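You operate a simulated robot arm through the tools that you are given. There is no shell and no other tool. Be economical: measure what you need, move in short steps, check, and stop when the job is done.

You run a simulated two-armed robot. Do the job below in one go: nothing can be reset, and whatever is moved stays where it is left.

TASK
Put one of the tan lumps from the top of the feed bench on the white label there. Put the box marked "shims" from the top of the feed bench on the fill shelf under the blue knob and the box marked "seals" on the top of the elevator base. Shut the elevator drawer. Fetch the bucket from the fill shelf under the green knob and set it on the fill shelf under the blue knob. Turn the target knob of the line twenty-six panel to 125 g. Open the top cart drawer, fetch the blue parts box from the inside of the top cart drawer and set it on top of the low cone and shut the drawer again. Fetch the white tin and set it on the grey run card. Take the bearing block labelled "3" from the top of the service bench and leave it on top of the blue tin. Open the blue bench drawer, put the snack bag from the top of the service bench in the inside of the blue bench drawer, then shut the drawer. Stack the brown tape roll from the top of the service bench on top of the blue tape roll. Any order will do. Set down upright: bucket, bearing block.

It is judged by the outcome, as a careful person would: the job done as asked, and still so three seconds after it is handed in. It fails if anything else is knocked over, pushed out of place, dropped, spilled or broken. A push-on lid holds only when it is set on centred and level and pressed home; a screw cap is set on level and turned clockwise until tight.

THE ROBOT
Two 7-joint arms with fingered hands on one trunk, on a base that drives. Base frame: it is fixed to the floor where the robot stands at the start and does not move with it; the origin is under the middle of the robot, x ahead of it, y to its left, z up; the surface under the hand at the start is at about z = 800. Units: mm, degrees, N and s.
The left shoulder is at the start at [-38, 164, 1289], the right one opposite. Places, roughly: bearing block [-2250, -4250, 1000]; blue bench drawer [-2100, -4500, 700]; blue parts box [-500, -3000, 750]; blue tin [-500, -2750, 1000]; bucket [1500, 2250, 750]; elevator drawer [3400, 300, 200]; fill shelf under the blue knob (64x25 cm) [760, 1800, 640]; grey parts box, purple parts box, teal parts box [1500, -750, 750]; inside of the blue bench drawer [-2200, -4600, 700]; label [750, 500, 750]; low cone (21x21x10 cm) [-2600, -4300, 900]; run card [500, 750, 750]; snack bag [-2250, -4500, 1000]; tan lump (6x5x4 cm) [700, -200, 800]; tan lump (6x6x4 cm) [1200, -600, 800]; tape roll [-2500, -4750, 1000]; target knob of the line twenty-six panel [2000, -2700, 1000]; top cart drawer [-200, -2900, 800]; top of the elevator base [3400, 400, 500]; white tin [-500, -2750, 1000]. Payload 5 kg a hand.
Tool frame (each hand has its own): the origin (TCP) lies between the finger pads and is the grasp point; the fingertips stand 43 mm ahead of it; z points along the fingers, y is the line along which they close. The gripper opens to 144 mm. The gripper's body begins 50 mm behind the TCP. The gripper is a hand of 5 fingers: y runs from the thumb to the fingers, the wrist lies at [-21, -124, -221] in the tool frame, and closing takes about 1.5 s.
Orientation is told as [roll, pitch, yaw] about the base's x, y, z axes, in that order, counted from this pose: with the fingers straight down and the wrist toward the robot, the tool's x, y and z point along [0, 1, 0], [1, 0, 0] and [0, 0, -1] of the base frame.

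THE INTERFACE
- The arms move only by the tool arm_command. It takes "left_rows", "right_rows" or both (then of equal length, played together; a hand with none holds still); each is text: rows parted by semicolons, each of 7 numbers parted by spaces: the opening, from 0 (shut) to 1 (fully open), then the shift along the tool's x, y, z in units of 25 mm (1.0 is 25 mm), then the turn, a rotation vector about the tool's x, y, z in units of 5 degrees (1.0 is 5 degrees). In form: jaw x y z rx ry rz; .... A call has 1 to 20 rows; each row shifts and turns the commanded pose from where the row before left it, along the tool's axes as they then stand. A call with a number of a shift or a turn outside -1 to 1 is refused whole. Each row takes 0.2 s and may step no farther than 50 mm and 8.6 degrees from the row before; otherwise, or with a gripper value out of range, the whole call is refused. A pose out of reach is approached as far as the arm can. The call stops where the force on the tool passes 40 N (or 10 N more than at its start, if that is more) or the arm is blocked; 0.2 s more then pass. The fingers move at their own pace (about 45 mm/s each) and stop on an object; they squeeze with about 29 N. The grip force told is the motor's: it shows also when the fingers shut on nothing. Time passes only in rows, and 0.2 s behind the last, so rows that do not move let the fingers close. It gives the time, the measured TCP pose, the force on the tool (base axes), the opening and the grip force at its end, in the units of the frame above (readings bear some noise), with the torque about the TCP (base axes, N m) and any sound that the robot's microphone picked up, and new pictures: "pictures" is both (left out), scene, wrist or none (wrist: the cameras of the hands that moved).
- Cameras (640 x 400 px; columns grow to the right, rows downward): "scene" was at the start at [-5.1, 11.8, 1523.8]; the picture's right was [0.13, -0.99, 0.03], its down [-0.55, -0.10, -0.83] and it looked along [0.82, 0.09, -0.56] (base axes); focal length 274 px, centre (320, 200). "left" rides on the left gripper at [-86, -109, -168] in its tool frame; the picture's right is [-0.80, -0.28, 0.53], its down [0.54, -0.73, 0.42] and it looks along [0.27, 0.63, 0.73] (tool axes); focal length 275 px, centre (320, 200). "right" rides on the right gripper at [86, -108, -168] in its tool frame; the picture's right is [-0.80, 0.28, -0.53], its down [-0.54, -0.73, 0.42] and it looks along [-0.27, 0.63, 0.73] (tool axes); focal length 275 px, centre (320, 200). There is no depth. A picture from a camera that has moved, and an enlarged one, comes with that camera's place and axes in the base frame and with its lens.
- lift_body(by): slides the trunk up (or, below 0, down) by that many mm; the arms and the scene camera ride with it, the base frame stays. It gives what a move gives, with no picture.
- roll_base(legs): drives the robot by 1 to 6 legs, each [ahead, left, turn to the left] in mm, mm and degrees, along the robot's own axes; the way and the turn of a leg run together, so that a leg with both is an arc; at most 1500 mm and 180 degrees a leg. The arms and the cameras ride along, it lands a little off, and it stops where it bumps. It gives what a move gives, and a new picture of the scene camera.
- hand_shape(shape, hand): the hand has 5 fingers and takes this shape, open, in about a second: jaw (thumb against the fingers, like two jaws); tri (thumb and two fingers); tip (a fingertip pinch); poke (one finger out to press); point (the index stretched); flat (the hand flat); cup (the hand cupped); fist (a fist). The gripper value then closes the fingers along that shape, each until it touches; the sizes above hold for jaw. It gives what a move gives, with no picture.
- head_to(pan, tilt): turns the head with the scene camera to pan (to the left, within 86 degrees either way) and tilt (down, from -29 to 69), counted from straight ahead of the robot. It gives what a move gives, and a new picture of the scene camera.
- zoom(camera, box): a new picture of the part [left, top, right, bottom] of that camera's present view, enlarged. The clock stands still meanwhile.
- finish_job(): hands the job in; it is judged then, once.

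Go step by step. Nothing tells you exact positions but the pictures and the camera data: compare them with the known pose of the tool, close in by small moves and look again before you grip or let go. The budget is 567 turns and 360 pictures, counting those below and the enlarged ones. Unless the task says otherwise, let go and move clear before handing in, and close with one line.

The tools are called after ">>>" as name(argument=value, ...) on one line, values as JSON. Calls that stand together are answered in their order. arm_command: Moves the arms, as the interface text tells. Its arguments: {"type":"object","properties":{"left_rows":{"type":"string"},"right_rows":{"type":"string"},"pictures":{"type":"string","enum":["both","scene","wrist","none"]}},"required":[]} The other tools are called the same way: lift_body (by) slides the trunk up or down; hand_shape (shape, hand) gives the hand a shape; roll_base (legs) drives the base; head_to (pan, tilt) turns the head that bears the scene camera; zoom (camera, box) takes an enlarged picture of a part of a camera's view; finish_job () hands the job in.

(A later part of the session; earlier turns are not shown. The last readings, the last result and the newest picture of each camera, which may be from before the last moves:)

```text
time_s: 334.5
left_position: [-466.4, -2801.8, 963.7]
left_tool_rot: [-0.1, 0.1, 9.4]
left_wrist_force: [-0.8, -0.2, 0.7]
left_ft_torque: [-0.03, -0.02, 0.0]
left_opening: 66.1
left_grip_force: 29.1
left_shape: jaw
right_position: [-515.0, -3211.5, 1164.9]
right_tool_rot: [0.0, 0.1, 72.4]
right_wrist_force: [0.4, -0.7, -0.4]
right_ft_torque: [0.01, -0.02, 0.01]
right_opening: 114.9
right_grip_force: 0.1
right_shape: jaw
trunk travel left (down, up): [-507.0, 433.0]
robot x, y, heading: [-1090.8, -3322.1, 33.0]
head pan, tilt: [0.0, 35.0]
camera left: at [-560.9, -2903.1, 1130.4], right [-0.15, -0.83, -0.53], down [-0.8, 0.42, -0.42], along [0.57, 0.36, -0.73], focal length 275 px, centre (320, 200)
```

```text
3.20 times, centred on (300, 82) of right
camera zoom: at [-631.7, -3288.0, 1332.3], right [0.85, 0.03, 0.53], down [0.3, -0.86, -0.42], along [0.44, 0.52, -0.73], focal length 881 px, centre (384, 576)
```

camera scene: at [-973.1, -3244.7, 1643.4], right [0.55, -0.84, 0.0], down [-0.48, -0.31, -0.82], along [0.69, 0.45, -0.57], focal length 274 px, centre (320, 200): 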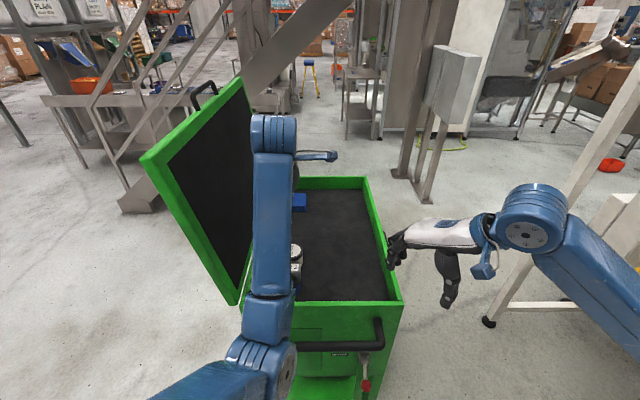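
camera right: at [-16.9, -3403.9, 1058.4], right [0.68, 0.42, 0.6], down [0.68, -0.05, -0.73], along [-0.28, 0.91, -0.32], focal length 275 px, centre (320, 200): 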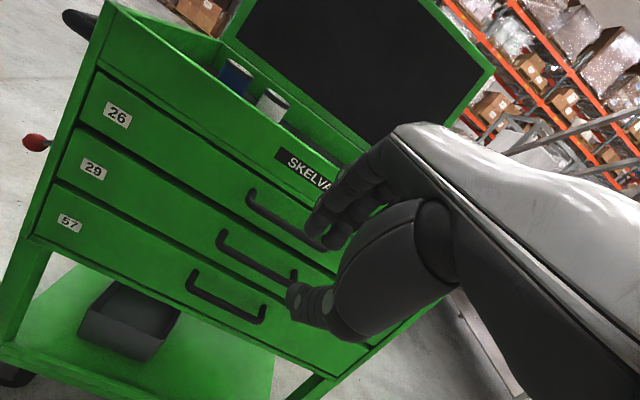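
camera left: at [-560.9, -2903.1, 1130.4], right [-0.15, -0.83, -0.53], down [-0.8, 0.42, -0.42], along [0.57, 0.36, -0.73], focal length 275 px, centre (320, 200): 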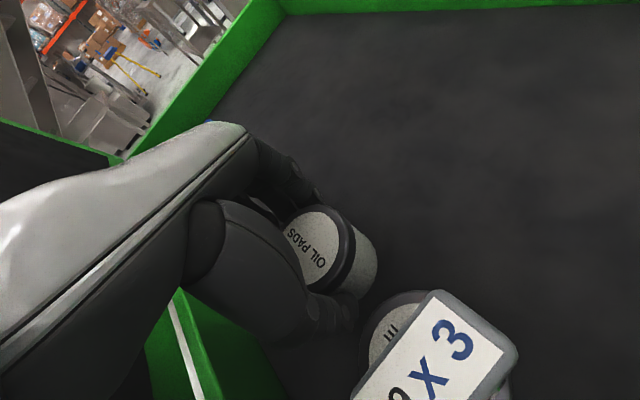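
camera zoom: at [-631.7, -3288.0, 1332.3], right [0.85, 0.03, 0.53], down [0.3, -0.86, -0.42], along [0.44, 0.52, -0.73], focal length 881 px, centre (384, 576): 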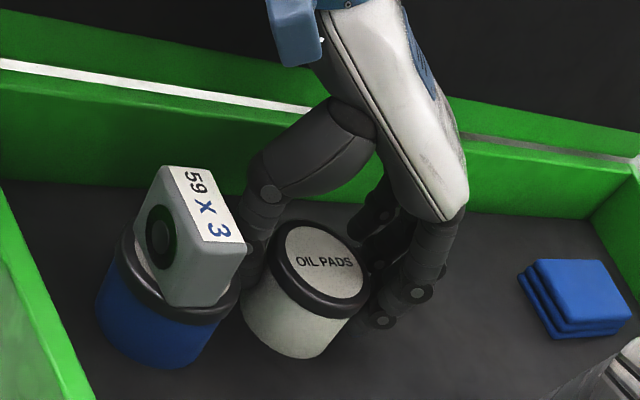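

Gripped. I lift the tin straight up.

>>> arm_command(left_rows="0 0 0 -0.5 0 0 0;0 0 0 -1 0 0 0;0 0 0 -1 0 0 0;0 0 0 -1 0 0 0;0 0 0 -1 0 0 0;0 0 0 -1 0 0 0;0 0 0 -1 0 0 0;0 0 0 -1 0 0 0;0 -0.5 0 0 0 0 0;0 -0.5 0 0 0 0 0", pictures="none")

>>> roll_base(legs=[[-450, -60, 0]])

```text
time_s: 336.7
left_position: [-462.1, -2824.6, 1152.5]
left_tool_rot: [0.0, 0.1, 9.2]
left_wrist_force: [0.3, 0.7, -2.6]
left_ft_torque: [0.03, -0.02, 0.0]
left_opening: 65.5
left_grip_force: 28.9
left_shape: jaw
right_position: [-516.9, -3210.8, 1164.6]
right_tool_rot: [0.1, 0.1, 72.5]
right_wrist_force: [0.5, 0.4, -0.2]
right_ft_torque: [0.03, 0.04, 0.01]
right_opening: 114.8
right_grip_force: 0.0
right_shape: jaw
trunk travel left (down, up): [-507.0, 433.0]
robot x, y, heading: [-1089.3, -3320.6, 33.1]
head pan, tilt: [0.0, 35.0]
```

```text
time_s: 339.4
left_position: [-799.3, -3119.5, 1149.6]
left_tool_rot: [-0.1, 0.1, 8.8]
left_wrist_force: [0.2, 0.0, -3.3]
left_ft_torque: [0.0, 0.0, -0.01]
left_opening: 65.8
left_grip_force: 28.8
left_shape: jaw
right_position: [-856.8, -3507.4, 1164.4]
right_tool_rot: [-0.1, 0.1, 72.1]
right_wrist_force: [-0.1, -0.9, -0.1]
right_ft_torque: [0.0, 0.01, -0.01]
right_opening: 115.0
right_grip_force: 0.0
right_shape: jaw
trunk travel left (down, up): [-507.0, 433.0]
robot x, y, heading: [-1430.7, -3614.5, 32.9]
head pan, tilt: [0.0, 35.0]
camera scene: at [-1312.3, -3537.6, 1643.1], right [0.54, -0.84, 0.0], down [-0.48, -0.31, -0.82], along [0.69, 0.44, -0.57], focal length 274 px, centre (320, 200)
```

scene: 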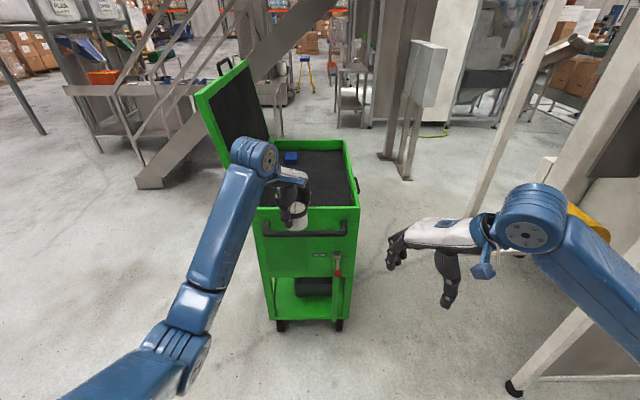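

The tin is held and I am clear of the cart. I drive around, sideways first, back to the near side of the feed bench.

>>> roll_base(legs=[[0, 1400, 0], [1121, 638, 0], [1121, 638, 0], [400, -60, 0]])

>>> head_to(pan=0, tilt=40)

```text
time_s: 360.7
left_position: [-125.3, 602.1, 1151.1]
left_tool_rot: [0.0, 0.1, 12.7]
left_wrist_force: [-0.2, 0.0, -2.2]
left_ft_torque: [-0.01, -0.03, 0.01]
left_opening: 65.7
left_grip_force: 29.0
left_shape: jaw
right_position: [-156.4, 210.9, 1166.4]
right_tool_rot: [0.1, 0.2, 76.1]
right_wrist_force: [-0.4, 0.2, 0.3]
right_ft_torque: [0.0, -0.02, -0.01]
right_opening: 115.0
right_grip_force: 0.1
right_shape: jaw
trunk travel left (down, up): [-507.0, 433.0]
robot x, y, heading: [-716.4, 62.8, 36.4]
head pan, tilt: [0.0, 35.0]
camera scene: at [-608.9, 150.5, 1643.4], right [0.6, -0.8, 0.0], down [-0.46, -0.34, -0.82], along [0.66, 0.49, -0.57], focal length 274 px, centre (320, 200)
```

scene: 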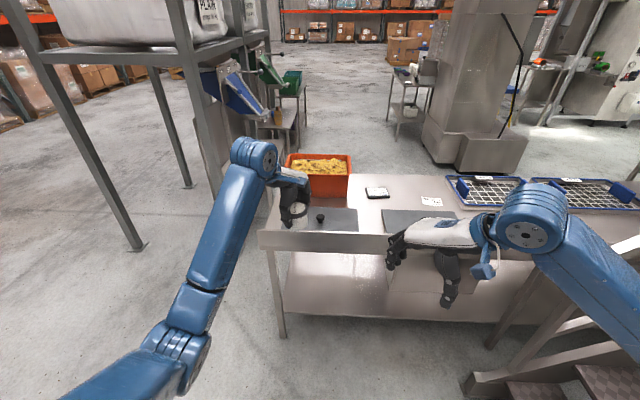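

```text
time_s: 361.4
left_position: [-125.0, 603.2, 1149.5]
left_tool_rot: [0.0, 0.1, 12.7]
left_wrist_force: [0.2, 0.7, -3.1]
left_ft_torque: [-0.03, 0.02, -0.02]
left_opening: 65.6
left_grip_force: 29.2
left_shape: jaw
right_position: [-154.3, 212.3, 1164.9]
right_tool_rot: [0.0, 0.2, 76.0]
right_wrist_force: [-0.6, 0.1, 0.5]
right_ft_torque: [-0.04, 0.01, -0.02]
right_opening: 114.9
right_grip_force: 0.1
right_shape: jaw
trunk travel left (down, up): [-507.0, 433.0]
robot x, y, heading: [-720.5, 65.3, 36.7]
head pan, tilt: [0.0, 40.0]
camera scene: at [-610.1, 149.4, 1635.7], right [0.6, -0.8, 0.0], down [-0.52, -0.38, -0.77], along [0.61, 0.46, -0.64], focal length 274 px, centre (320, 200)
```

scene: 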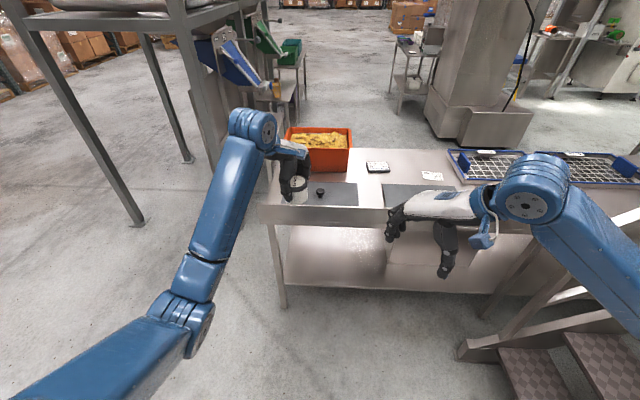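

The grey run card lies at about (619, 667). I drive up to the bench, staying well left of the stairs.

>>> roll_base(legs=[[0, -250, 0], [600, 0, 0]])

>>> zoom(camera="scene", box=[260, 120, 480, 260])

>>> zoom(camera="left", box=[0, 0, 640, 400])

```text
time_s: 366.2
left_position: [526.7, 749.7, 1151.0]
left_tool_rot: [0.0, 0.1, 12.0]
left_wrist_force: [0.1, 0.2, -2.3]
left_ft_torque: [-0.03, -0.02, 0.02]
left_opening: 65.6
left_grip_force: 29.2
left_shape: jaw
right_position: [490.2, 359.5, 1165.3]
right_tool_rot: [0.0, 0.2, 75.3]
right_wrist_force: [-0.4, -0.5, 0.2]
right_ft_torque: [-0.03, 0.0, 0.0]
right_opening: 115.0
right_grip_force: 0.0
right_shape: jaw
trunk travel left (down, up): [-507.0, 433.0]
robot x, y, heading: [-74.3, 220.9, 35.6]
head pan, tilt: [0.0, 40.0]
camera scene: at [34.0, 302.6, 1635.8], right [0.59, -0.81, 0.0], down [-0.52, -0.38, -0.77], along [0.62, 0.45, -0.64], focal length 274 px, centre (320, 200)
```

scene: 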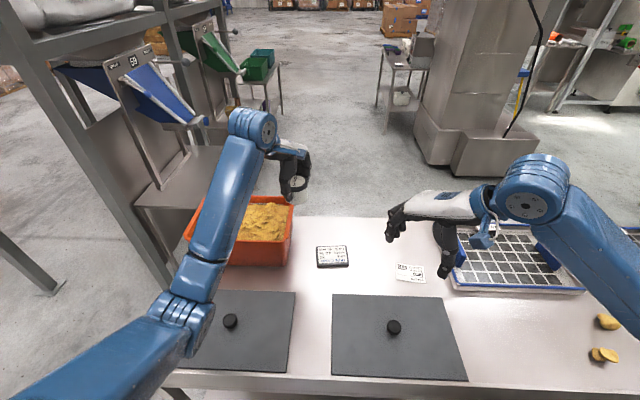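

```text
2.86 times, centred on (370, 190) of scene
camera zoom: at [34.0, 302.6, 1635.8], right [0.59, -0.81, 0.0], down [-0.52, -0.38, -0.77], along [0.62, 0.45, -0.64], focal length 783 px, centre (177, 229)
```

zoom: 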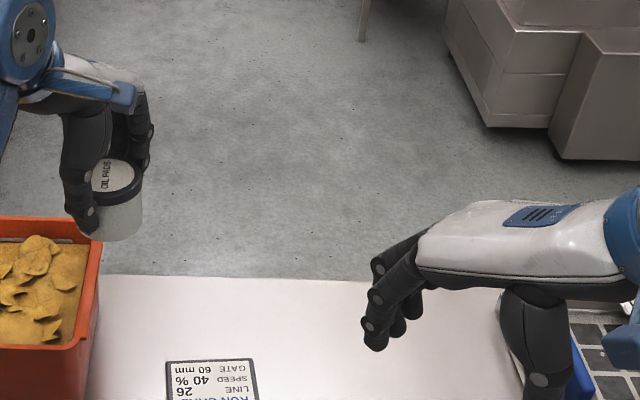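

```text
1.00 times, centred on (320, 200) of left (not enlarged: the box is as wide or as high as the picture)
camera zoom: at [436.9, 642.6, 1318.3], right [-0.11, -0.84, -0.53], down [-0.82, 0.38, -0.42], along [0.56, 0.39, -0.73], focal length 275 px, centre (320, 200)
```

zoom: 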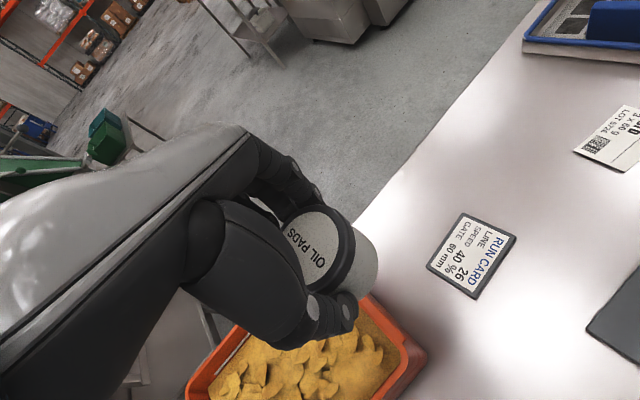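

It reads RUN CARD, line 26. I carry the tin over it and lower partway.

>>> arm_command(left_rows="0 -0.9 0.42 0 0 0 0;0 -0.9 0.42 0 0 0 0;0 -0.9 0.42 0 0 0 0;0 -0.9 0.42 0 0 0 0;0 -0.9 0.42 0 0 0 0;0 0 0 1 0 0 0;0 0 0 1 0 0 0;0 0 0 1 0 0 0;0 0 0 1 0 0 0;0 0 0 1 0 0 0;0 0 0 1 0 0 0;0 0 0 0 0 0 0", pictures="both")

>>> zoom(camera="right", box=[0, 0, 640, 400])

```text
time_s: 368.8
left_position: [601.0, 650.0, 999.3]
left_tool_rot: [0.1, 0.1, 12.0]
left_wrist_force: [-0.8, 0.2, -2.5]
left_ft_torque: [-0.03, 0.01, -0.04]
left_opening: 65.7
left_grip_force: 28.7
left_shape: jaw
right_position: [490.7, 361.0, 1163.6]
right_tool_rot: [0.0, 0.2, 75.4]
right_wrist_force: [0.0, 0.1, 0.0]
right_ft_torque: [0.02, 0.0, 0.0]
right_opening: 115.1
right_grip_force: 0.1
right_shape: jaw
trunk travel left (down, up): [-507.0, 433.0]
robot x, y, heading: [-77.9, 220.9, 35.8]
head pan, tilt: [0.0, 40.0]
camera scene: at [34.4, 302.9, 1635.7], right [0.59, -0.81, 0.0], down [-0.52, -0.38, -0.77], along [0.62, 0.45, -0.64], focal length 274 px, centre (320, 200)
camera left: at [512.7, 543.5, 1167.7], right [-0.11, -0.84, -0.53], down [-0.82, 0.38, -0.42], along [0.56, 0.39, -0.73], focal length 275 px, centre (320, 200)
```

scene: 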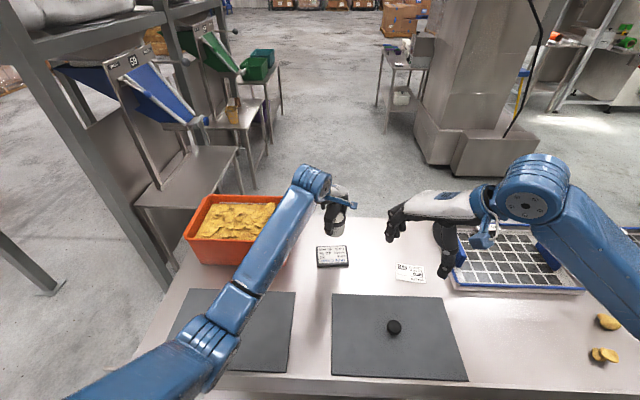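
left: 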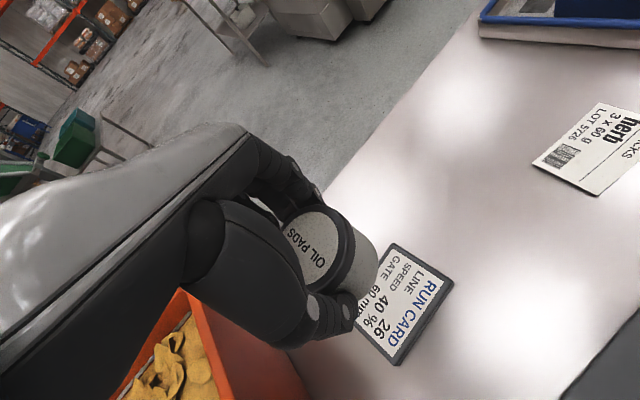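

```text
1.00 times, centred on (320, 200) of right (not enlarged: the box is as wide or as high as the picture)
camera zoom: at [379.0, 277.3, 1332.2], right [0.84, 0.07, 0.53], down [0.34, -0.84, -0.42], along [0.42, 0.54, -0.73], focal length 275 px, centre (320, 200)
```

zoom: 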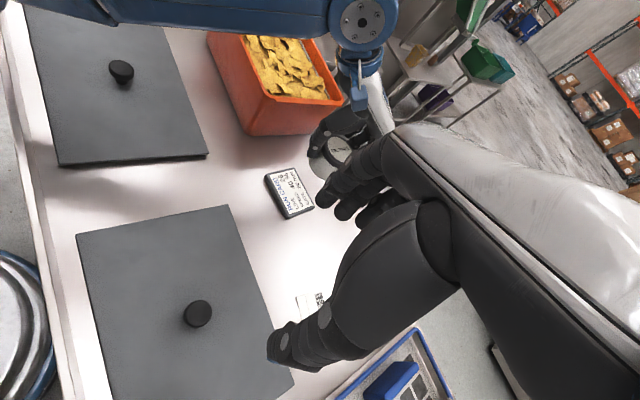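

Tin nearly over the card's middle; I trim 10 mm back and lower.

>>> arm_command(left_rows="0 0 -0.4 0.5 0 0 0;0 0 0 1 0 0 0;0 0 0 1 0 0 0;0 0 0 1 0 0 0;0 0 0 0.5 0 0 0;0 0 0 0 0 0 0", pictures="wrist")

>>> zoom(camera="right", box=[220, 100, 380, 225])

```text
time_s: 370.2
left_position: [589.7, 647.1, 899.5]
left_tool_rot: [-0.1, 0.1, 12.0]
left_wrist_force: [-0.2, -1.0, -2.5]
left_ft_torque: [-0.01, 0.04, 0.02]
left_opening: 65.7
left_grip_force: 29.6
left_shape: jaw
right_position: [490.3, 359.6, 1164.6]
right_tool_rot: [-0.1, 0.2, 75.4]
right_wrist_force: [0.8, 0.6, 0.4]
right_ft_torque: [0.03, 0.03, -0.01]
right_opening: 114.9
right_grip_force: 0.0
right_shape: jaw
trunk travel left (down, up): [-507.0, 433.0]
robot x, y, heading: [-77.1, 219.8, 35.7]
head pan, tilt: [0.0, 40.0]
camera left: at [501.9, 540.0, 1066.5], right [-0.11, -0.84, -0.53], down [-0.82, 0.38, -0.42], along [0.56, 0.39, -0.73], focal length 275 px, centre (320, 200)
```

left: 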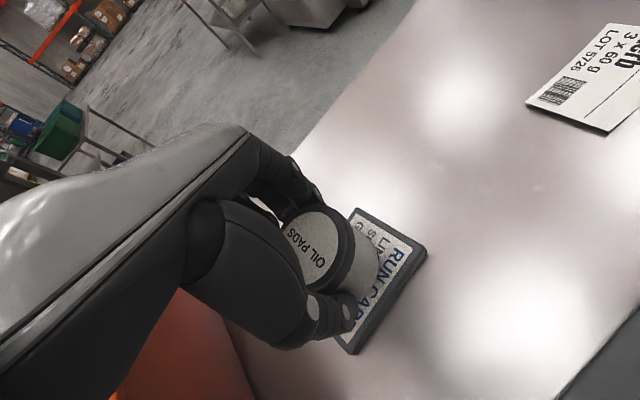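

```text
3.20 times, centred on (300, 162) of right
camera zoom: at [379.1, 277.2, 1332.2], right [0.84, 0.07, 0.53], down [0.34, -0.84, -0.42], along [0.42, 0.54, -0.73], focal length 881 px, centre (384, 320)
```

zoom: 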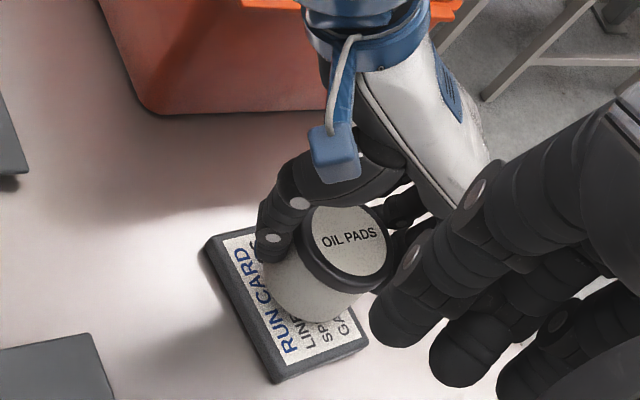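

The tin is centred over the card. I lower to contact.

>>> arm_command(left_rows="0 0 0 0.5 0 0 0;0 0 0 0.3 0 0 0;0 0 0 0 0 0 0", pictures="none")

>>> arm_command(left_rows="0 0 0 0.2 0 0 0;0 0 0 0 0 0 0", pictures="none")

>>> arm_command(left_rows="0 0 0 0.15 0 0 0;0 0 0 0 0 0 0", pictures="wrist")

```text
time_s: 371.0
left_position: [591.4, 649.0, 880.2]
left_tool_rot: [0.0, 0.1, 12.0]
left_wrist_force: [0.0, -0.6, -2.5]
left_ft_torque: [0.0, 0.03, 0.0]
left_opening: 65.7
left_grip_force: 29.0
left_shape: jaw
right_position: [491.0, 360.8, 1165.1]
right_tool_rot: [0.1, 0.2, 75.3]
right_wrist_force: [-0.1, -0.8, 0.2]
right_ft_torque: [0.01, 0.01, 0.0]
right_opening: 114.9
right_grip_force: 0.1
right_shape: jaw
trunk travel left (down, up): [-507.0, 433.0]
robot x, y, heading: [-77.3, 221.4, 35.9]
head pan, tilt: [0.0, 40.0]
```

```text
time_s: 371.6
left_position: [591.2, 648.0, 877.1]
left_tool_rot: [0.0, -0.1, 12.0]
left_wrist_force: [-2.5, 0.2, 16.1]
left_ft_torque: [0.04, -0.02, 0.02]
left_opening: 65.9
left_grip_force: 29.0
left_shape: jaw
right_position: [489.3, 360.4, 1165.9]
right_tool_rot: [0.0, 0.1, 75.3]
right_wrist_force: [-0.6, -0.5, 1.0]
right_ft_torque: [0.03, 0.05, -0.01]
right_opening: 115.1
right_grip_force: 0.0
right_shape: jaw
trunk travel left (down, up): [-507.0, 433.0]
robot x, y, heading: [-78.0, 220.0, 35.6]
head pan, tilt: [0.0, 40.0]
```

```text
time_s: 372.2
left_position: [589.3, 648.1, 876.2]
left_tool_rot: [0.0, -0.4, 12.1]
left_wrist_force: [-0.3, -0.5, 35.1]
left_ft_torque: [0.12, -0.2, 0.02]
left_opening: 67.6
left_grip_force: 29.2
left_shape: jaw
right_position: [488.5, 358.8, 1166.7]
right_tool_rot: [0.0, 0.2, 75.3]
right_wrist_force: [-0.1, -0.2, -0.6]
right_ft_torque: [0.0, 0.02, -0.01]
right_opening: 115.0
right_grip_force: 0.1
right_shape: jaw
trunk travel left (down, up): [-507.0, 433.0]
robot x, y, heading: [-80.2, 223.5, 35.7]
head pan, tilt: [0.0, 40.0]
camera left: at [500.3, 540.2, 1043.4], right [-0.11, -0.84, -0.54], down [-0.82, 0.38, -0.43], along [0.56, 0.39, -0.73], focal length 275 px, centre (320, 200)
```

left: 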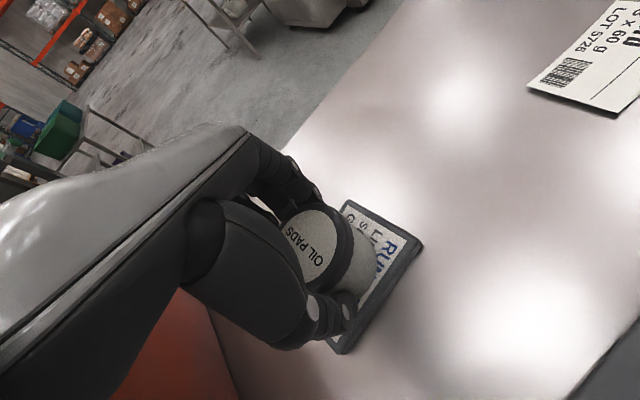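

Set down. I ease, open and lift away.

>>> arm_command(left_rows="0 0 0 -0.12 0 0 0;0.4 0 0 0 0 0 0;0.62 0 0 0 0 0 0;0.65 0 0 0 0 0 0;0.65 0 0 0 0 0 0;0.65 0 0 -0.6 0 0 0;0.65 0 0 -1 0 0 0;0.65 0 0 -1 0 0 0;0.65 0 0 -1 0 0 0;0.65 0 0 -1 0 0 0;0.65 0 0 -1 0 0 0;0.65 0 0 -1 0 0 0;0.65 0 0 -1 0 0 0;0.65 0 0 -1 0 0 0", pictures="wrist")

```text
time_s: 375.2
left_position: [588.9, 648.2, 1091.6]
left_tool_rot: [0.1, 0.0, 12.1]
left_wrist_force: [0.1, -0.5, 0.1]
left_ft_torque: [0.02, -0.01, -0.02]
left_opening: 93.2
left_grip_force: 0.1
left_shape: jaw
right_position: [491.2, 360.7, 1165.3]
right_tool_rot: [0.0, 0.3, 75.2]
right_wrist_force: [-0.2, -0.2, -1.0]
right_ft_torque: [0.02, -0.01, 0.03]
right_opening: 114.9
right_grip_force: 0.0
right_shape: jaw
trunk travel left (down, up): [-507.0, 433.0]
robot x, y, heading: [-75.7, 222.3, 35.8]
head pan, tilt: [0.0, 40.0]
camera left: at [501.2, 542.2, 1259.3], right [-0.11, -0.84, -0.53], down [-0.82, 0.38, -0.42], along [0.56, 0.39, -0.73], focal length 275 px, centre (320, 200)
```

left: 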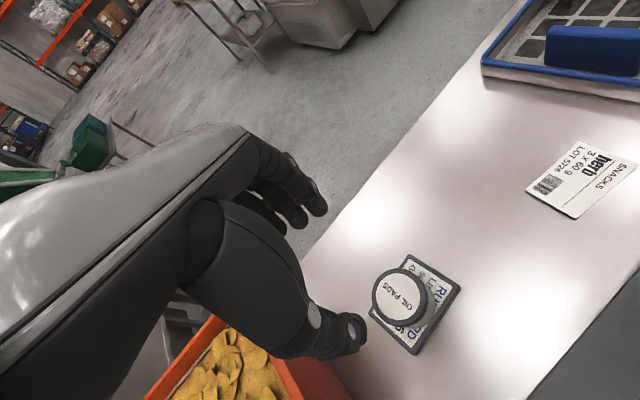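

The tin stands on the run card. Next I tuck both hands for travel, then go round the stairs to find the line 26 panel.

>>> arm_command(left_rows="0.5 0 -0.6 -0.5 0 0 -0.8;0.5 0 -0.6 -0.5 0 0 -0.8;0.5 0 -0.6 -0.5 0 0 -0.8;0.5 0 -0.6 -0.5 0 0 -0.8;0.5 0 -0.8 0 0 0 -0.8;0.5 0 -0.8 0 0 0 -0.6;0.5 0 -0.8 0 0 0 0;0.5 0 -0.8 0 0 0 0", right_rows="0.5 0 0 0 0 0 1;0.5 0 0 0 0 0 1;0.5 0 0 0 0 0 1;0.5 0 0 0 0 0 1;0.5 0 0 0 0 0 1;0.5 0 0 0 0 0 1;0.5 0 0 0 0 0 1;0.5 0 0 0 0 0 0.8", pictures="none")

>>> roll_base(legs=[[-500, 100, 0], [-300, 0, 0], [0, 0, -90]])

>>> head_to(pan=20, tilt=15)

```text
time_s: 377.0
left_position: [464.5, 585.8, 1142.6]
left_tool_rot: [0.1, 0.0, 35.1]
left_wrist_force: [-0.2, 0.1, 0.4]
left_ft_torque: [0.02, -0.02, 0.01]
left_opening: 72.3
left_grip_force: 0.1
left_shape: jaw
right_position: [490.4, 359.2, 1164.3]
right_tool_rot: [-0.1, 0.3, 36.4]
right_wrist_force: [0.3, 0.4, 0.3]
right_ft_torque: [0.0, 0.0, 0.05]
right_opening: 72.4
right_grip_force: 0.1
right_shape: jaw
trunk travel left (down, up): [-507.0, 433.0]
robot x, y, heading: [-74.8, 221.9, 35.9]
head pan, tilt: [0.0, 40.0]
```

```text
time_s: 385.5
left_position: [-428.3, -715.5, 1140.4]
left_tool_rot: [0.0, 0.0, -57.6]
left_wrist_force: [-0.7, -0.8, 0.8]
left_ft_torque: [0.01, -0.01, -0.01]
left_opening: 72.3
left_grip_force: 0.1
left_shape: jaw
right_position: [-656.8, -732.3, 1164.7]
right_tool_rot: [-0.2, 0.2, -56.2]
right_wrist_force: [-0.1, -0.1, -0.1]
right_ft_torque: [0.0, 0.01, -0.01]
right_opening: 72.3
right_grip_force: 0.0
right_shape: jaw
trunk travel left (down, up): [-507.0, 433.0]
robot x, y, heading: [-769.5, -157.8, -56.3]
head pan, tilt: [0.0, 40.0]
camera scene: at [-694.9, -269.6, 1635.7], right [-0.84, -0.55, 0.0], down [-0.35, 0.54, -0.77], along [0.42, -0.64, -0.64], focal length 274 px, centre (320, 200)
```

scene: 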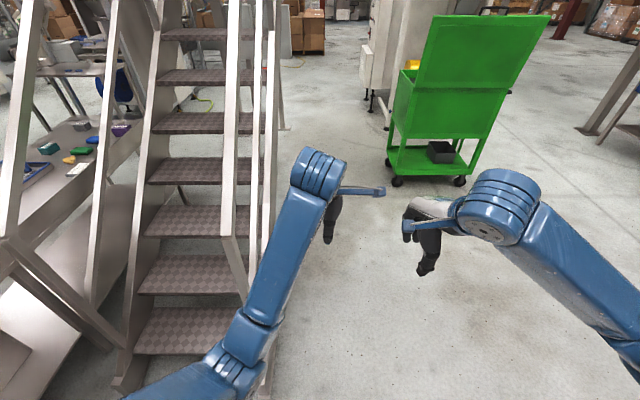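

```text
time_s: 386.4
left_position: [-427.7, -715.4, 1140.9]
left_tool_rot: [0.0, 0.1, -57.5]
left_wrist_force: [-0.7, 0.7, 0.0]
left_ft_torque: [-0.01, 0.01, -0.01]
left_opening: 72.2
left_grip_force: 0.1
left_shape: jaw
right_position: [-657.5, -730.8, 1163.8]
right_tool_rot: [-0.1, 0.2, -56.1]
right_wrist_force: [0.2, 0.2, 0.2]
right_ft_torque: [0.02, 0.0, 0.01]
right_opening: 72.5
right_grip_force: 0.1
right_shape: jaw
trunk travel left (down, up): [-507.0, 433.0]
robot x, y, heading: [-772.6, -158.5, -56.5]
head pan, tilt: [20.0, 15.0]
camera scene: at [-666.7, -254.4, 1675.2], right [-0.6, -0.8, 0.0], down [-0.21, 0.16, -0.97], along [0.77, -0.58, -0.26], focal length 274 px, centre (320, 200)
```

scene: 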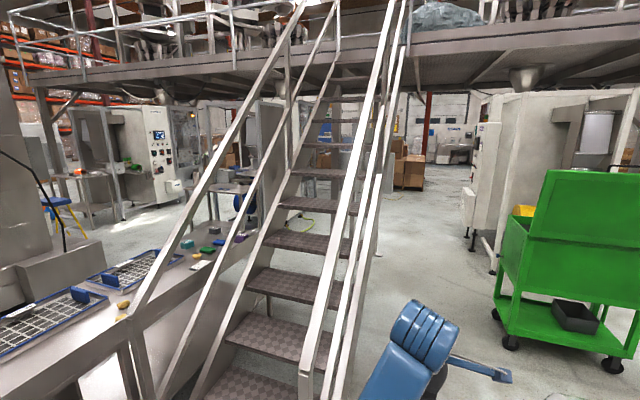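

I see the way between stairs and cart. I drive through it toward the control box on legs.

>>> roll_base(legs=[[548, -516, 0], [0, 0, 7.5], [975, 0, 0], [900, 0, 0]])

>>> head_to(pan=15, tilt=15)

```text
time_s: 399.1
left_position: [546.0, -2671.5, 1146.8]
left_tool_rot: [-1.0, -0.5, -57.5]
left_wrist_force: [-0.3, 0.0, 0.6]
left_ft_torque: [-0.06, 0.0, -0.04]
left_opening: 72.5
left_grip_force: 0.1
left_shape: jaw
right_position: [314.7, -2694.8, 1183.8]
right_tool_rot: [-1.7, -1.8, -56.7]
right_wrist_force: [-0.4, -0.2, -0.5]
right_ft_torque: [-0.06, -0.02, 0.01]
right_opening: 72.1
right_grip_force: 0.0
right_shape: jaw
trunk travel left (down, up): [-507.0, 433.0]
robot x, y, heading: [193.0, -2135.7, -56.8]
head pan, tilt: [20.0, 15.0]
stopped in leg 4: the robot was blocked; the commanded pose is now the measured one
camera scene: at [312.6, -2200.9, 1675.4], right [-0.6, -0.8, 0.02], down [-0.22, 0.14, -0.97], along [0.77, -0.58, -0.26], focal length 274 px, centre (320, 200)
```

scene: 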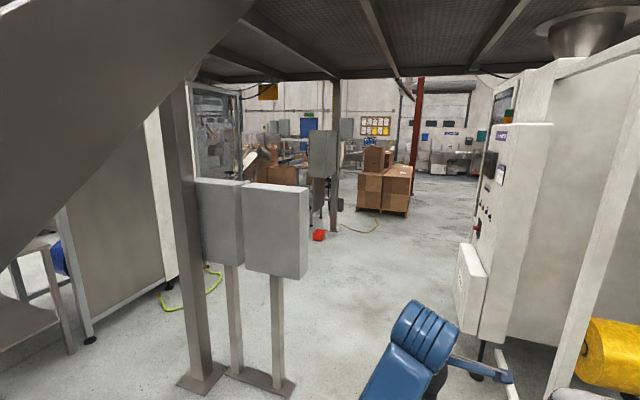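

```text
time_s: 399.8
left_position: [544.9, -2672.5, 1147.6]
left_tool_rot: [-1.0, -0.5, -57.5]
left_wrist_force: [-0.9, 0.3, 0.5]
left_ft_torque: [-0.01, -0.01, 0.0]
left_opening: 72.2
left_grip_force: 0.1
left_shape: jaw
right_position: [313.5, -2695.7, 1184.2]
right_tool_rot: [-1.6, -1.4, -56.6]
right_wrist_force: [0.5, 0.3, -0.1]
right_ft_torque: [0.01, -0.01, -0.01]
right_opening: 72.1
right_grip_force: 0.0
right_shape: jaw
trunk travel left (down, up): [-507.0, 433.0]
robot x, y, heading: [190.3, -2137.4, -56.7]
head pan, tilt: [15.0, 15.0]
camera scene: at [307.1, -2209.0, 1676.4], right [-0.67, -0.75, 0.02], down [-0.2, 0.16, -0.97], along [0.72, -0.65, -0.25], focal length 274 px, centre (320, 200)
```

scene: 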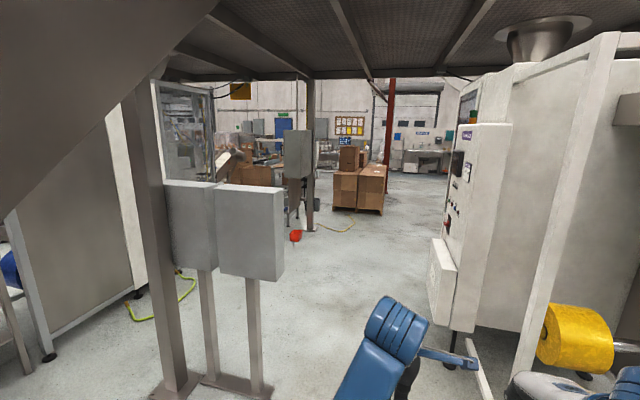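

The right elbow seems to have met the cart's lid. I look to the right to check before moving away.

>>> head_to(pan=-80, tilt=35)

```text
time_s: 401.5
left_position: [543.5, -2674.8, 1147.4]
left_tool_rot: [-1.0, -0.4, -57.5]
left_wrist_force: [-0.9, -0.9, -0.3]
left_ft_torque: [0.03, -0.03, 0.0]
left_opening: 72.2
left_grip_force: 0.2
left_shape: jaw
right_position: [312.3, -2696.2, 1182.2]
right_tool_rot: [-1.5, -1.5, -56.6]
right_wrist_force: [-0.1, 0.3, 0.4]
right_ft_torque: [-0.01, 0.02, 0.02]
right_opening: 72.0
right_grip_force: 0.0
right_shape: jaw
trunk travel left (down, up): [-507.0, 433.0]
robot x, y, heading: [191.4, -2137.0, -56.8]
head pan, tilt: [-80.0, 35.0]
camera scene: at [171.6, -2209.5, 1645.4], right [-0.69, 0.73, -0.01], down [0.41, 0.38, -0.83], along [-0.6, -0.57, -0.56], focal length 274 px, centre (320, 200)
```

scene: 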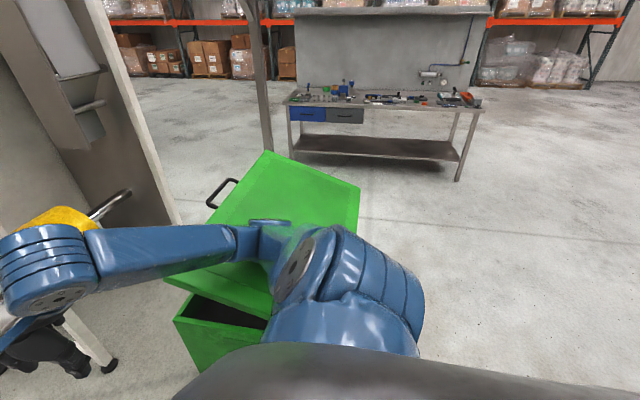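

The lid seems pushed over the tray. I zoom to judge its angle.

>>> zoom(camera="scene", box=[140, 140, 400, 380])

```text
1.67 times, centred on (270, 260) of scene
camera zoom: at [171.6, -2209.5, 1645.4], right [-0.69, 0.73, -0.01], down [0.41, 0.38, -0.83], along [-0.6, -0.57, -0.56], focal length 457 px, centre (403, 100)
```

zoom: 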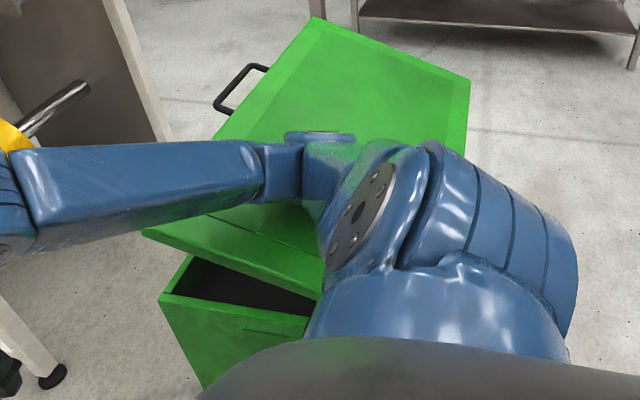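

The lid has fallen nearly shut, with my arm over it. I raise the trunk to take the arm off, then move left, away from the cart.

>>> lift_body(by=120)

>>> zoom(camera="scene", box=[140, 140, 400, 380])

```text
time_s: 403.0
left_position: [535.6, -2689.1, 1260.5]
left_tool_rot: [0.0, -0.1, -57.5]
left_wrist_force: [0.4, 0.2, -0.1]
left_ft_torque: [-0.04, 0.0, 0.02]
left_opening: 72.1
left_grip_force: 0.0
left_shape: jaw
right_position: [304.9, -2712.5, 1293.7]
right_tool_rot: [-0.6, -1.0, -56.6]
right_wrist_force: [0.9, 0.5, -0.4]
right_ft_torque: [-0.01, 0.01, 0.05]
right_opening: 72.0
right_grip_force: 0.0
right_shape: jaw
trunk travel left (down, up): [-627.0, 313.0]
robot x, y, heading: [193.3, -2133.4, -56.7]
head pan, tilt: [-80.0, 35.0]
```

```text
1.67 times, centred on (270, 260) of scene
camera zoom: at [159.2, -2232.5, 1763.4], right [-0.69, 0.73, 0.0], down [0.42, 0.39, -0.82], along [-0.6, -0.56, -0.57], focal length 457 px, centre (403, 100)
```

zoom: 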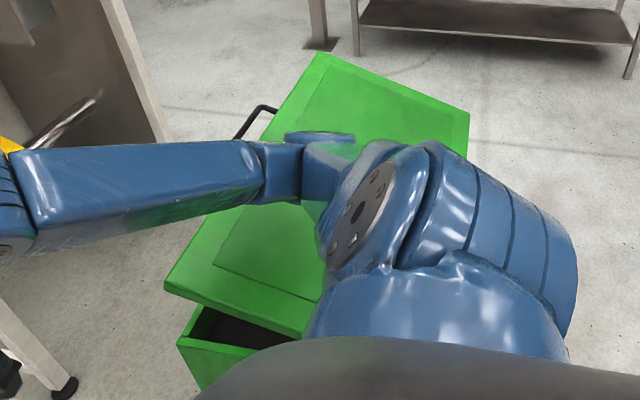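

The lid rests slightly open, clear of my arm now. I back out and go round to the cart's west end to inspect and reopen it.

>>> roll_base(legs=[[-1000, 30, 0], [127, -1452, 0], [0, 0, 90.7], [-768, -1050, 0]])

>>> head_to(pan=0, tilt=30)

>>> zoom(camera="scene", box=[180, 120, 420, 320])

```text
time_s: 425.1
left_position: [-926.5, -3110.7, 1260.0]
left_tool_rot: [0.0, 0.0, 36.0]
left_wrist_force: [-0.3, 0.9, 0.4]
left_ft_torque: [-0.01, 0.01, 0.0]
left_opening: 72.3
left_grip_force: 0.0
left_shape: jaw
right_position: [-889.9, -3340.6, 1292.9]
right_tool_rot: [-0.6, -0.8, 36.8]
right_wrist_force: [-0.5, 0.1, 0.1]
right_ft_torque: [0.01, 0.03, 0.01]
right_opening: 72.1
right_grip_force: 0.1
right_shape: jaw
trunk travel left (down, up): [-627.0, 313.0]
robot x, y, heading: [-1465.6, -3486.7, 37.0]
head pan, tilt: [-80.0, 35.0]
camera scene: at [-1356.3, -3514.0, 1763.3], right [-0.68, -0.73, 0.0], down [-0.42, 0.39, -0.82], along [0.6, -0.56, -0.57], focal length 274 px, centre (320, 200)
```

scene: 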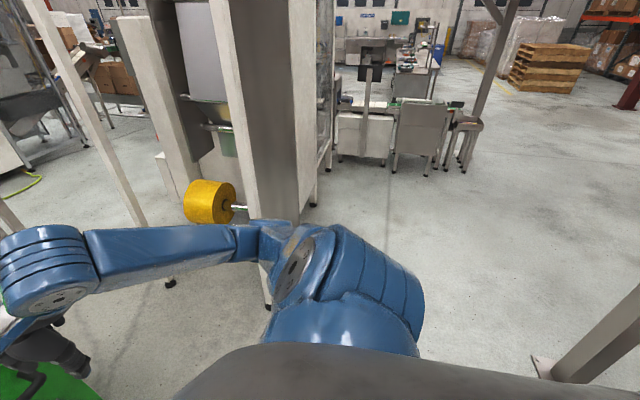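

```text
time_s: 426.6
left_position: [-925.4, -3112.1, 1261.2]
left_tool_rot: [0.1, 0.1, 35.9]
left_wrist_force: [0.0, 0.5, 0.0]
left_ft_torque: [0.03, 0.0, -0.02]
left_opening: 72.5
left_grip_force: 0.1
left_shape: jaw
right_position: [-891.0, -3340.8, 1292.9]
right_tool_rot: [-0.5, -0.7, 36.9]
right_wrist_force: [-0.6, -0.3, 0.5]
right_ft_torque: [0.02, -0.05, 0.01]
right_opening: 72.3
right_grip_force: 0.1
right_shape: jaw
trunk travel left (down, up): [-627.0, 313.0]
robot x, y, heading: [-1465.2, -3488.4, 36.9]
head pan, tilt: [0.0, 30.0]
camera scene: at [-1348.0, -3400.3, 1771.1], right [0.6, -0.8, 0.0], down [-0.4, -0.3, -0.87], along [0.69, 0.52, -0.5], focal length 274 px, centre (320, 200)
```

scene: 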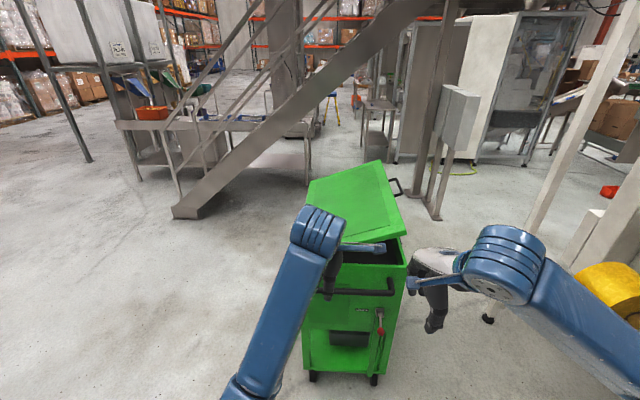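

```text
2.00 times, centred on (300, 220) of scene
camera zoom: at [-1348.0, -3400.3, 1771.1], right [0.6, -0.8, 0.0], down [-0.4, -0.3, -0.87], along [0.69, 0.52, -0.5], focal length 548 px, centre (360, 160)
```

zoom: 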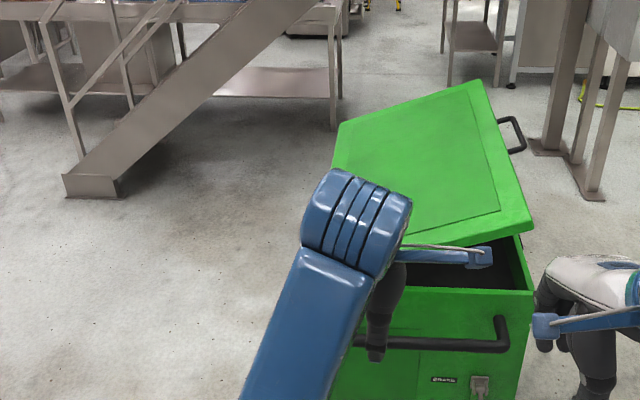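

The lid is propped about 20 degrees open. I move the left hand aside and lower the trunk to look into the gap.

>>> arm_command(left_rows="0.5 1 0 0 0 0 0;0.5 1 0 0 0 0 0;0.5 1 0 0 0 0 0;0.5 1 0 0 0 0 0;0.5 1 0 0 0 0 0;0.5 1 0 0 0 0 0;0.5 1 0 0 0 0 0;0.5 1 0 0 0 0 0;0.5 1 0 0 0 0 0;0.5 1 0 0 0 0 0", pictures="none")

>>> lift_body(by=-420)

>>> head_to(pan=0, tilt=20)

>>> zoom(camera="scene", box=[250, 100, 450, 260])

```text
time_s: 428.8
left_position: [-1076.0, -2910.7, 1259.6]
left_tool_rot: [0.1, 0.1, 36.0]
left_wrist_force: [0.3, 0.2, 0.9]
left_ft_torque: [-0.01, -0.04, -0.01]
left_opening: 72.3
left_grip_force: 0.1
left_shape: jaw
right_position: [-891.1, -3340.6, 1292.8]
right_tool_rot: [-0.6, -0.9, 36.9]
right_wrist_force: [-0.6, -0.1, 1.1]
right_ft_torque: [-0.02, -0.05, -0.02]
right_opening: 72.2
right_grip_force: 0.2
right_shape: jaw
trunk travel left (down, up): [-627.0, 313.0]
robot x, y, heading: [-1461.0, -3489.5, 37.1]
head pan, tilt: [0.0, 30.0]
```

```text
refused: -420 is not a number from -400 to 400
```

```text
time_s: 429.5
left_position: [-1074.7, -2912.1, 1256.8]
left_tool_rot: [-0.1, 0.2, 36.0]
left_wrist_force: [1.8, 0.0, -0.2]
left_ft_torque: [0.0, -0.01, -0.01]
left_opening: 72.2
left_grip_force: 0.1
left_shape: jaw
right_position: [-890.5, -3340.9, 1292.6]
right_tool_rot: [-0.4, -0.8, 36.9]
right_wrist_force: [-0.3, -0.5, 0.5]
right_ft_torque: [-0.01, -0.03, -0.03]
right_opening: 72.4
right_grip_force: 0.2
right_shape: jaw
trunk travel left (down, up): [-627.0, 313.0]
robot x, y, heading: [-1459.7, -3485.3, 36.7]
head pan, tilt: [0.0, 20.0]
camera scene: at [-1346.2, -3398.3, 1787.1], right [0.6, -0.8, 0.0], down [-0.27, -0.21, -0.94], along [0.75, 0.56, -0.34], focal length 274 px, centre (320, 200)
```

scene: 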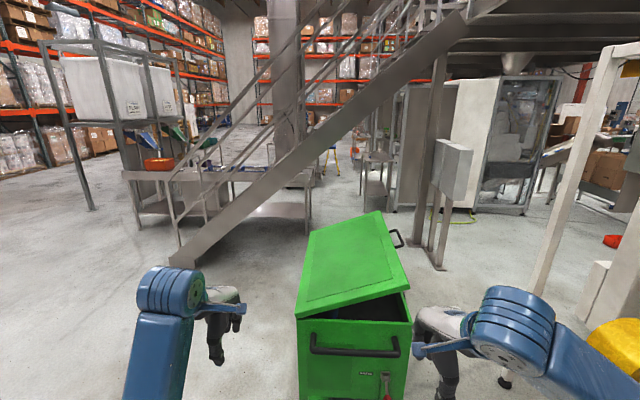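

```text
2.50 times, centred on (350, 180) of scene
camera zoom: at [-1346.2, -3398.3, 1787.1], right [0.6, -0.8, 0.0], down [-0.27, -0.21, -0.94], along [0.75, 0.56, -0.34], focal length 685 px, centre (245, 250)
```

zoom: 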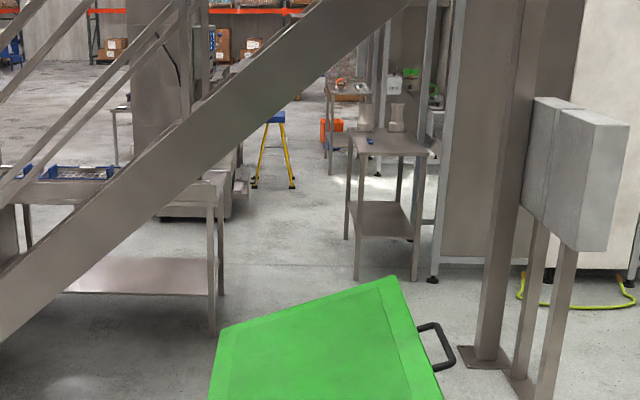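

I lower the trunk to look in.

>>> lift_body(by=-400)

>>> head_to(pan=0, tilt=25)

>>> zoom(camera="scene", box=[280, 150, 440, 270])

```text
time_s: 433.4
left_position: [-1074.2, -2911.5, 858.6]
left_tool_rot: [0.0, 0.2, 36.0]
left_wrist_force: [-0.9, 0.0, -0.2]
left_ft_torque: [0.0, -0.02, -0.04]
left_opening: 72.2
left_grip_force: 0.0
left_shape: jaw
right_position: [-891.2, -3341.6, 892.6]
right_tool_rot: [-0.5, -0.9, 36.9]
right_wrist_force: [-0.3, -0.4, -0.3]
right_ft_torque: [-0.02, -0.02, -0.01]
right_opening: 72.0
right_grip_force: 0.1
right_shape: jaw
trunk travel left (down, up): [-227.0, 713.0]
robot x, y, heading: [-1461.3, -3490.0, 36.7]
head pan, tilt: [0.0, 20.0]
```

```text
time_s: 434.0
left_position: [-1074.6, -2910.7, 857.9]
left_tool_rot: [0.0, 0.0, 36.0]
left_wrist_force: [1.3, 0.7, -1.0]
left_ft_torque: [-0.03, 0.03, 0.02]
left_opening: 72.3
left_grip_force: 0.0
left_shape: jaw
right_position: [-889.7, -3340.6, 891.7]
right_tool_rot: [-0.6, -0.9, 36.8]
right_wrist_force: [0.7, -0.3, 1.0]
right_ft_torque: [0.01, -0.03, 0.01]
right_opening: 72.0
right_grip_force: 0.1
right_shape: jaw
trunk travel left (down, up): [-227.0, 713.0]
robot x, y, heading: [-1464.6, -3486.0, 37.0]
head pan, tilt: [0.0, 25.0]
camera scene: at [-1346.9, -3399.2, 1379.1], right [0.6, -0.8, 0.0], down [-0.34, -0.25, -0.91], along [0.73, 0.54, -0.42], focal length 274 px, centre (320, 200)
```

scene: 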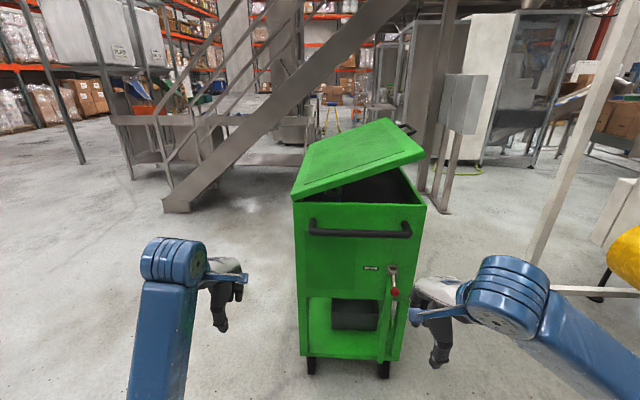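

```text
3.33 times, centred on (360, 210) of scene
camera zoom: at [-1346.9, -3399.2, 1379.1], right [0.6, -0.8, 0.0], down [-0.34, -0.25, -0.91], along [0.73, 0.54, -0.42], focal length 914 px, centre (187, 167)
```

zoom: 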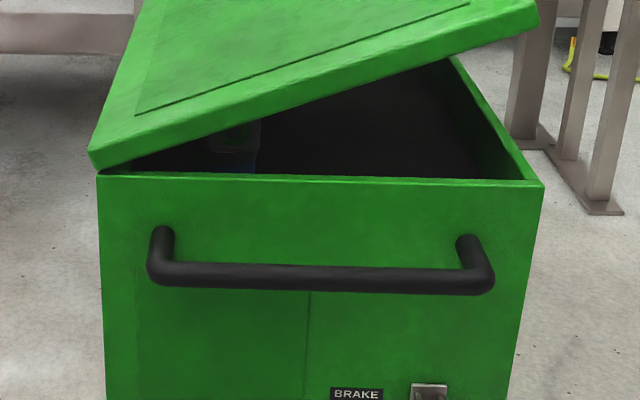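

I zoom closer on the block beneath the lid.

>>> zoom(camera="scene", box=[300, 170, 380, 220])

```text
8.00 times, centred on (340, 195) of scene
camera zoom: at [-1346.9, -3399.2, 1379.1], right [0.6, -0.8, 0.0], down [-0.34, -0.25, -0.91], along [0.73, 0.54, -0.42], focal length 2193 px, centre (160, 240)
```

zoom: 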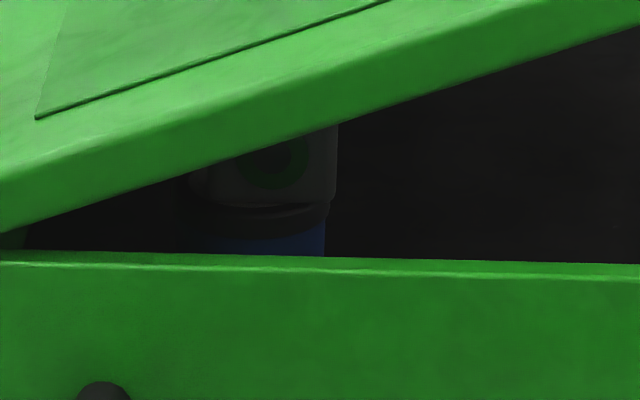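

The block stands upright on the tin with the lid resting on it, so nothing fell. I will lift the lid again with the right hand pointing forward. First I prepare the arms.

>>> lift_body(by=250)

>>> arm_command(right_rows="0 0 0.5 0 -1 0 0;0 0 0.5 0 -1 0 0;0 0 0.5 0 -1 0 0;0 0 0.5 0 -1 0 0;0 0 0.4 0.2 -1 0 0;0 0 0.4 0.2 -1 0 0;0 0 0.3 0.3 -1 0 0;0 0 0.3 0.3 -1 0 0;0 0 0.2 0.3 -1 0 0;0 0 0.2 0.3 -1 0 0;0 0 0 0 -1 0 0;0 0 0 0 -1 0 0;0 0 0 0 -1 0 0;0 0 0 0 -1 0 0;0 0 0 0 -1 0 0;0 0 0 0 -1 0 0;0 0 0 0 -1 0 0;0 0 0 0 -1 0 0", left_rows="0.5 0 -0.3 0 0 0 0;0.5 0 -0.3 0 0 0 0;0.5 0 -0.3 0 0 0 0;0.5 0 -0.3 0 0 0 0;0.5 0 -0.3 0 0 0 0;0.5 0 -0.3 0 0 0 0;0.5 0 -0.3 0 0 0 0;0.5 0 -0.3 0 0 0 0;0.5 0 -0.3 0 0 0 0;0.5 0 -0.3 0 0 0 0;0.5 0 -0.3 0 0 0 0;0.5 0 -0.3 0 0 0 0;0.5 0 -0.3 0 0 0 0;0.5 0 -0.3 0 0 0 0;0.5 0 0 0 0 0 0;0.5 0 0 0 0 0 0;0.5 0 0 0 0 0 0;0.5 0 0 0 0 0 0", pictures="scene")

```text
time_s: 436.6
left_position: [-1075.6, -2912.2, 1107.8]
left_tool_rot: [0.0, 0.1, 36.1]
left_wrist_force: [-0.6, -0.2, -0.4]
left_ft_torque: [0.02, 0.0, -0.04]
left_opening: 72.4
left_grip_force: 0.0
left_shape: jaw
right_position: [-889.9, -3340.7, 1142.9]
right_tool_rot: [-0.4, -0.9, 36.9]
right_wrist_force: [-0.1, 1.1, 0.2]
right_ft_torque: [0.01, -0.03, -0.02]
right_opening: 72.1
right_grip_force: 0.1
right_shape: jaw
trunk travel left (down, up): [-477.0, 463.0]
robot x, y, heading: [-1462.6, -3484.6, 36.8]
head pan, tilt: [0.0, 25.0]
```

```text
time_s: 440.4
left_position: [-1159.9, -2972.9, 1108.2]
left_tool_rot: [0.0, 0.1, 36.0]
left_wrist_force: [-0.2, 0.0, 0.0]
left_ft_torque: [0.02, 0.02, 0.0]
left_opening: 72.6
left_grip_force: 0.1
left_shape: jaw
right_position: [-795.8, -3268.6, 1139.4]
right_tool_rot: [-149.4, -88.8, -173.5]
right_wrist_force: [-0.4, -0.9, 0.0]
right_ft_torque: [0.03, -0.01, 0.03]
right_opening: 0.0
right_grip_force: 28.9
right_shape: jaw
right hand out of reach, approached as far as the arm can: row 1, 2
trunk travel left (down, up): [-477.0, 463.0]
robot x, y, heading: [-1460.9, -3487.3, 36.8]
head pan, tilt: [0.0, 25.0]
camera scene: at [-1346.6, -3398.6, 1629.0], right [0.6, -0.8, 0.0], down [-0.34, -0.25, -0.91], along [0.73, 0.54, -0.42], focal length 274 px, centre (320, 200)
```

scene: 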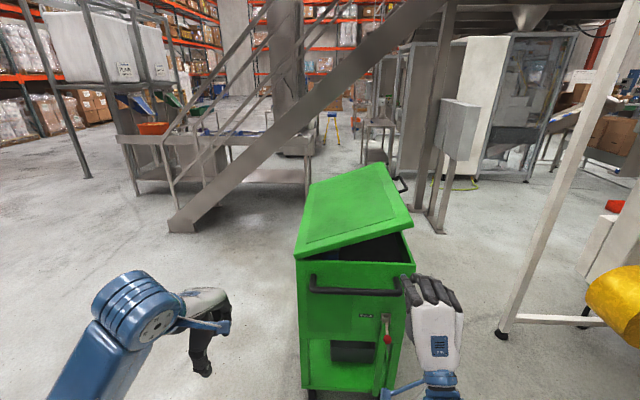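

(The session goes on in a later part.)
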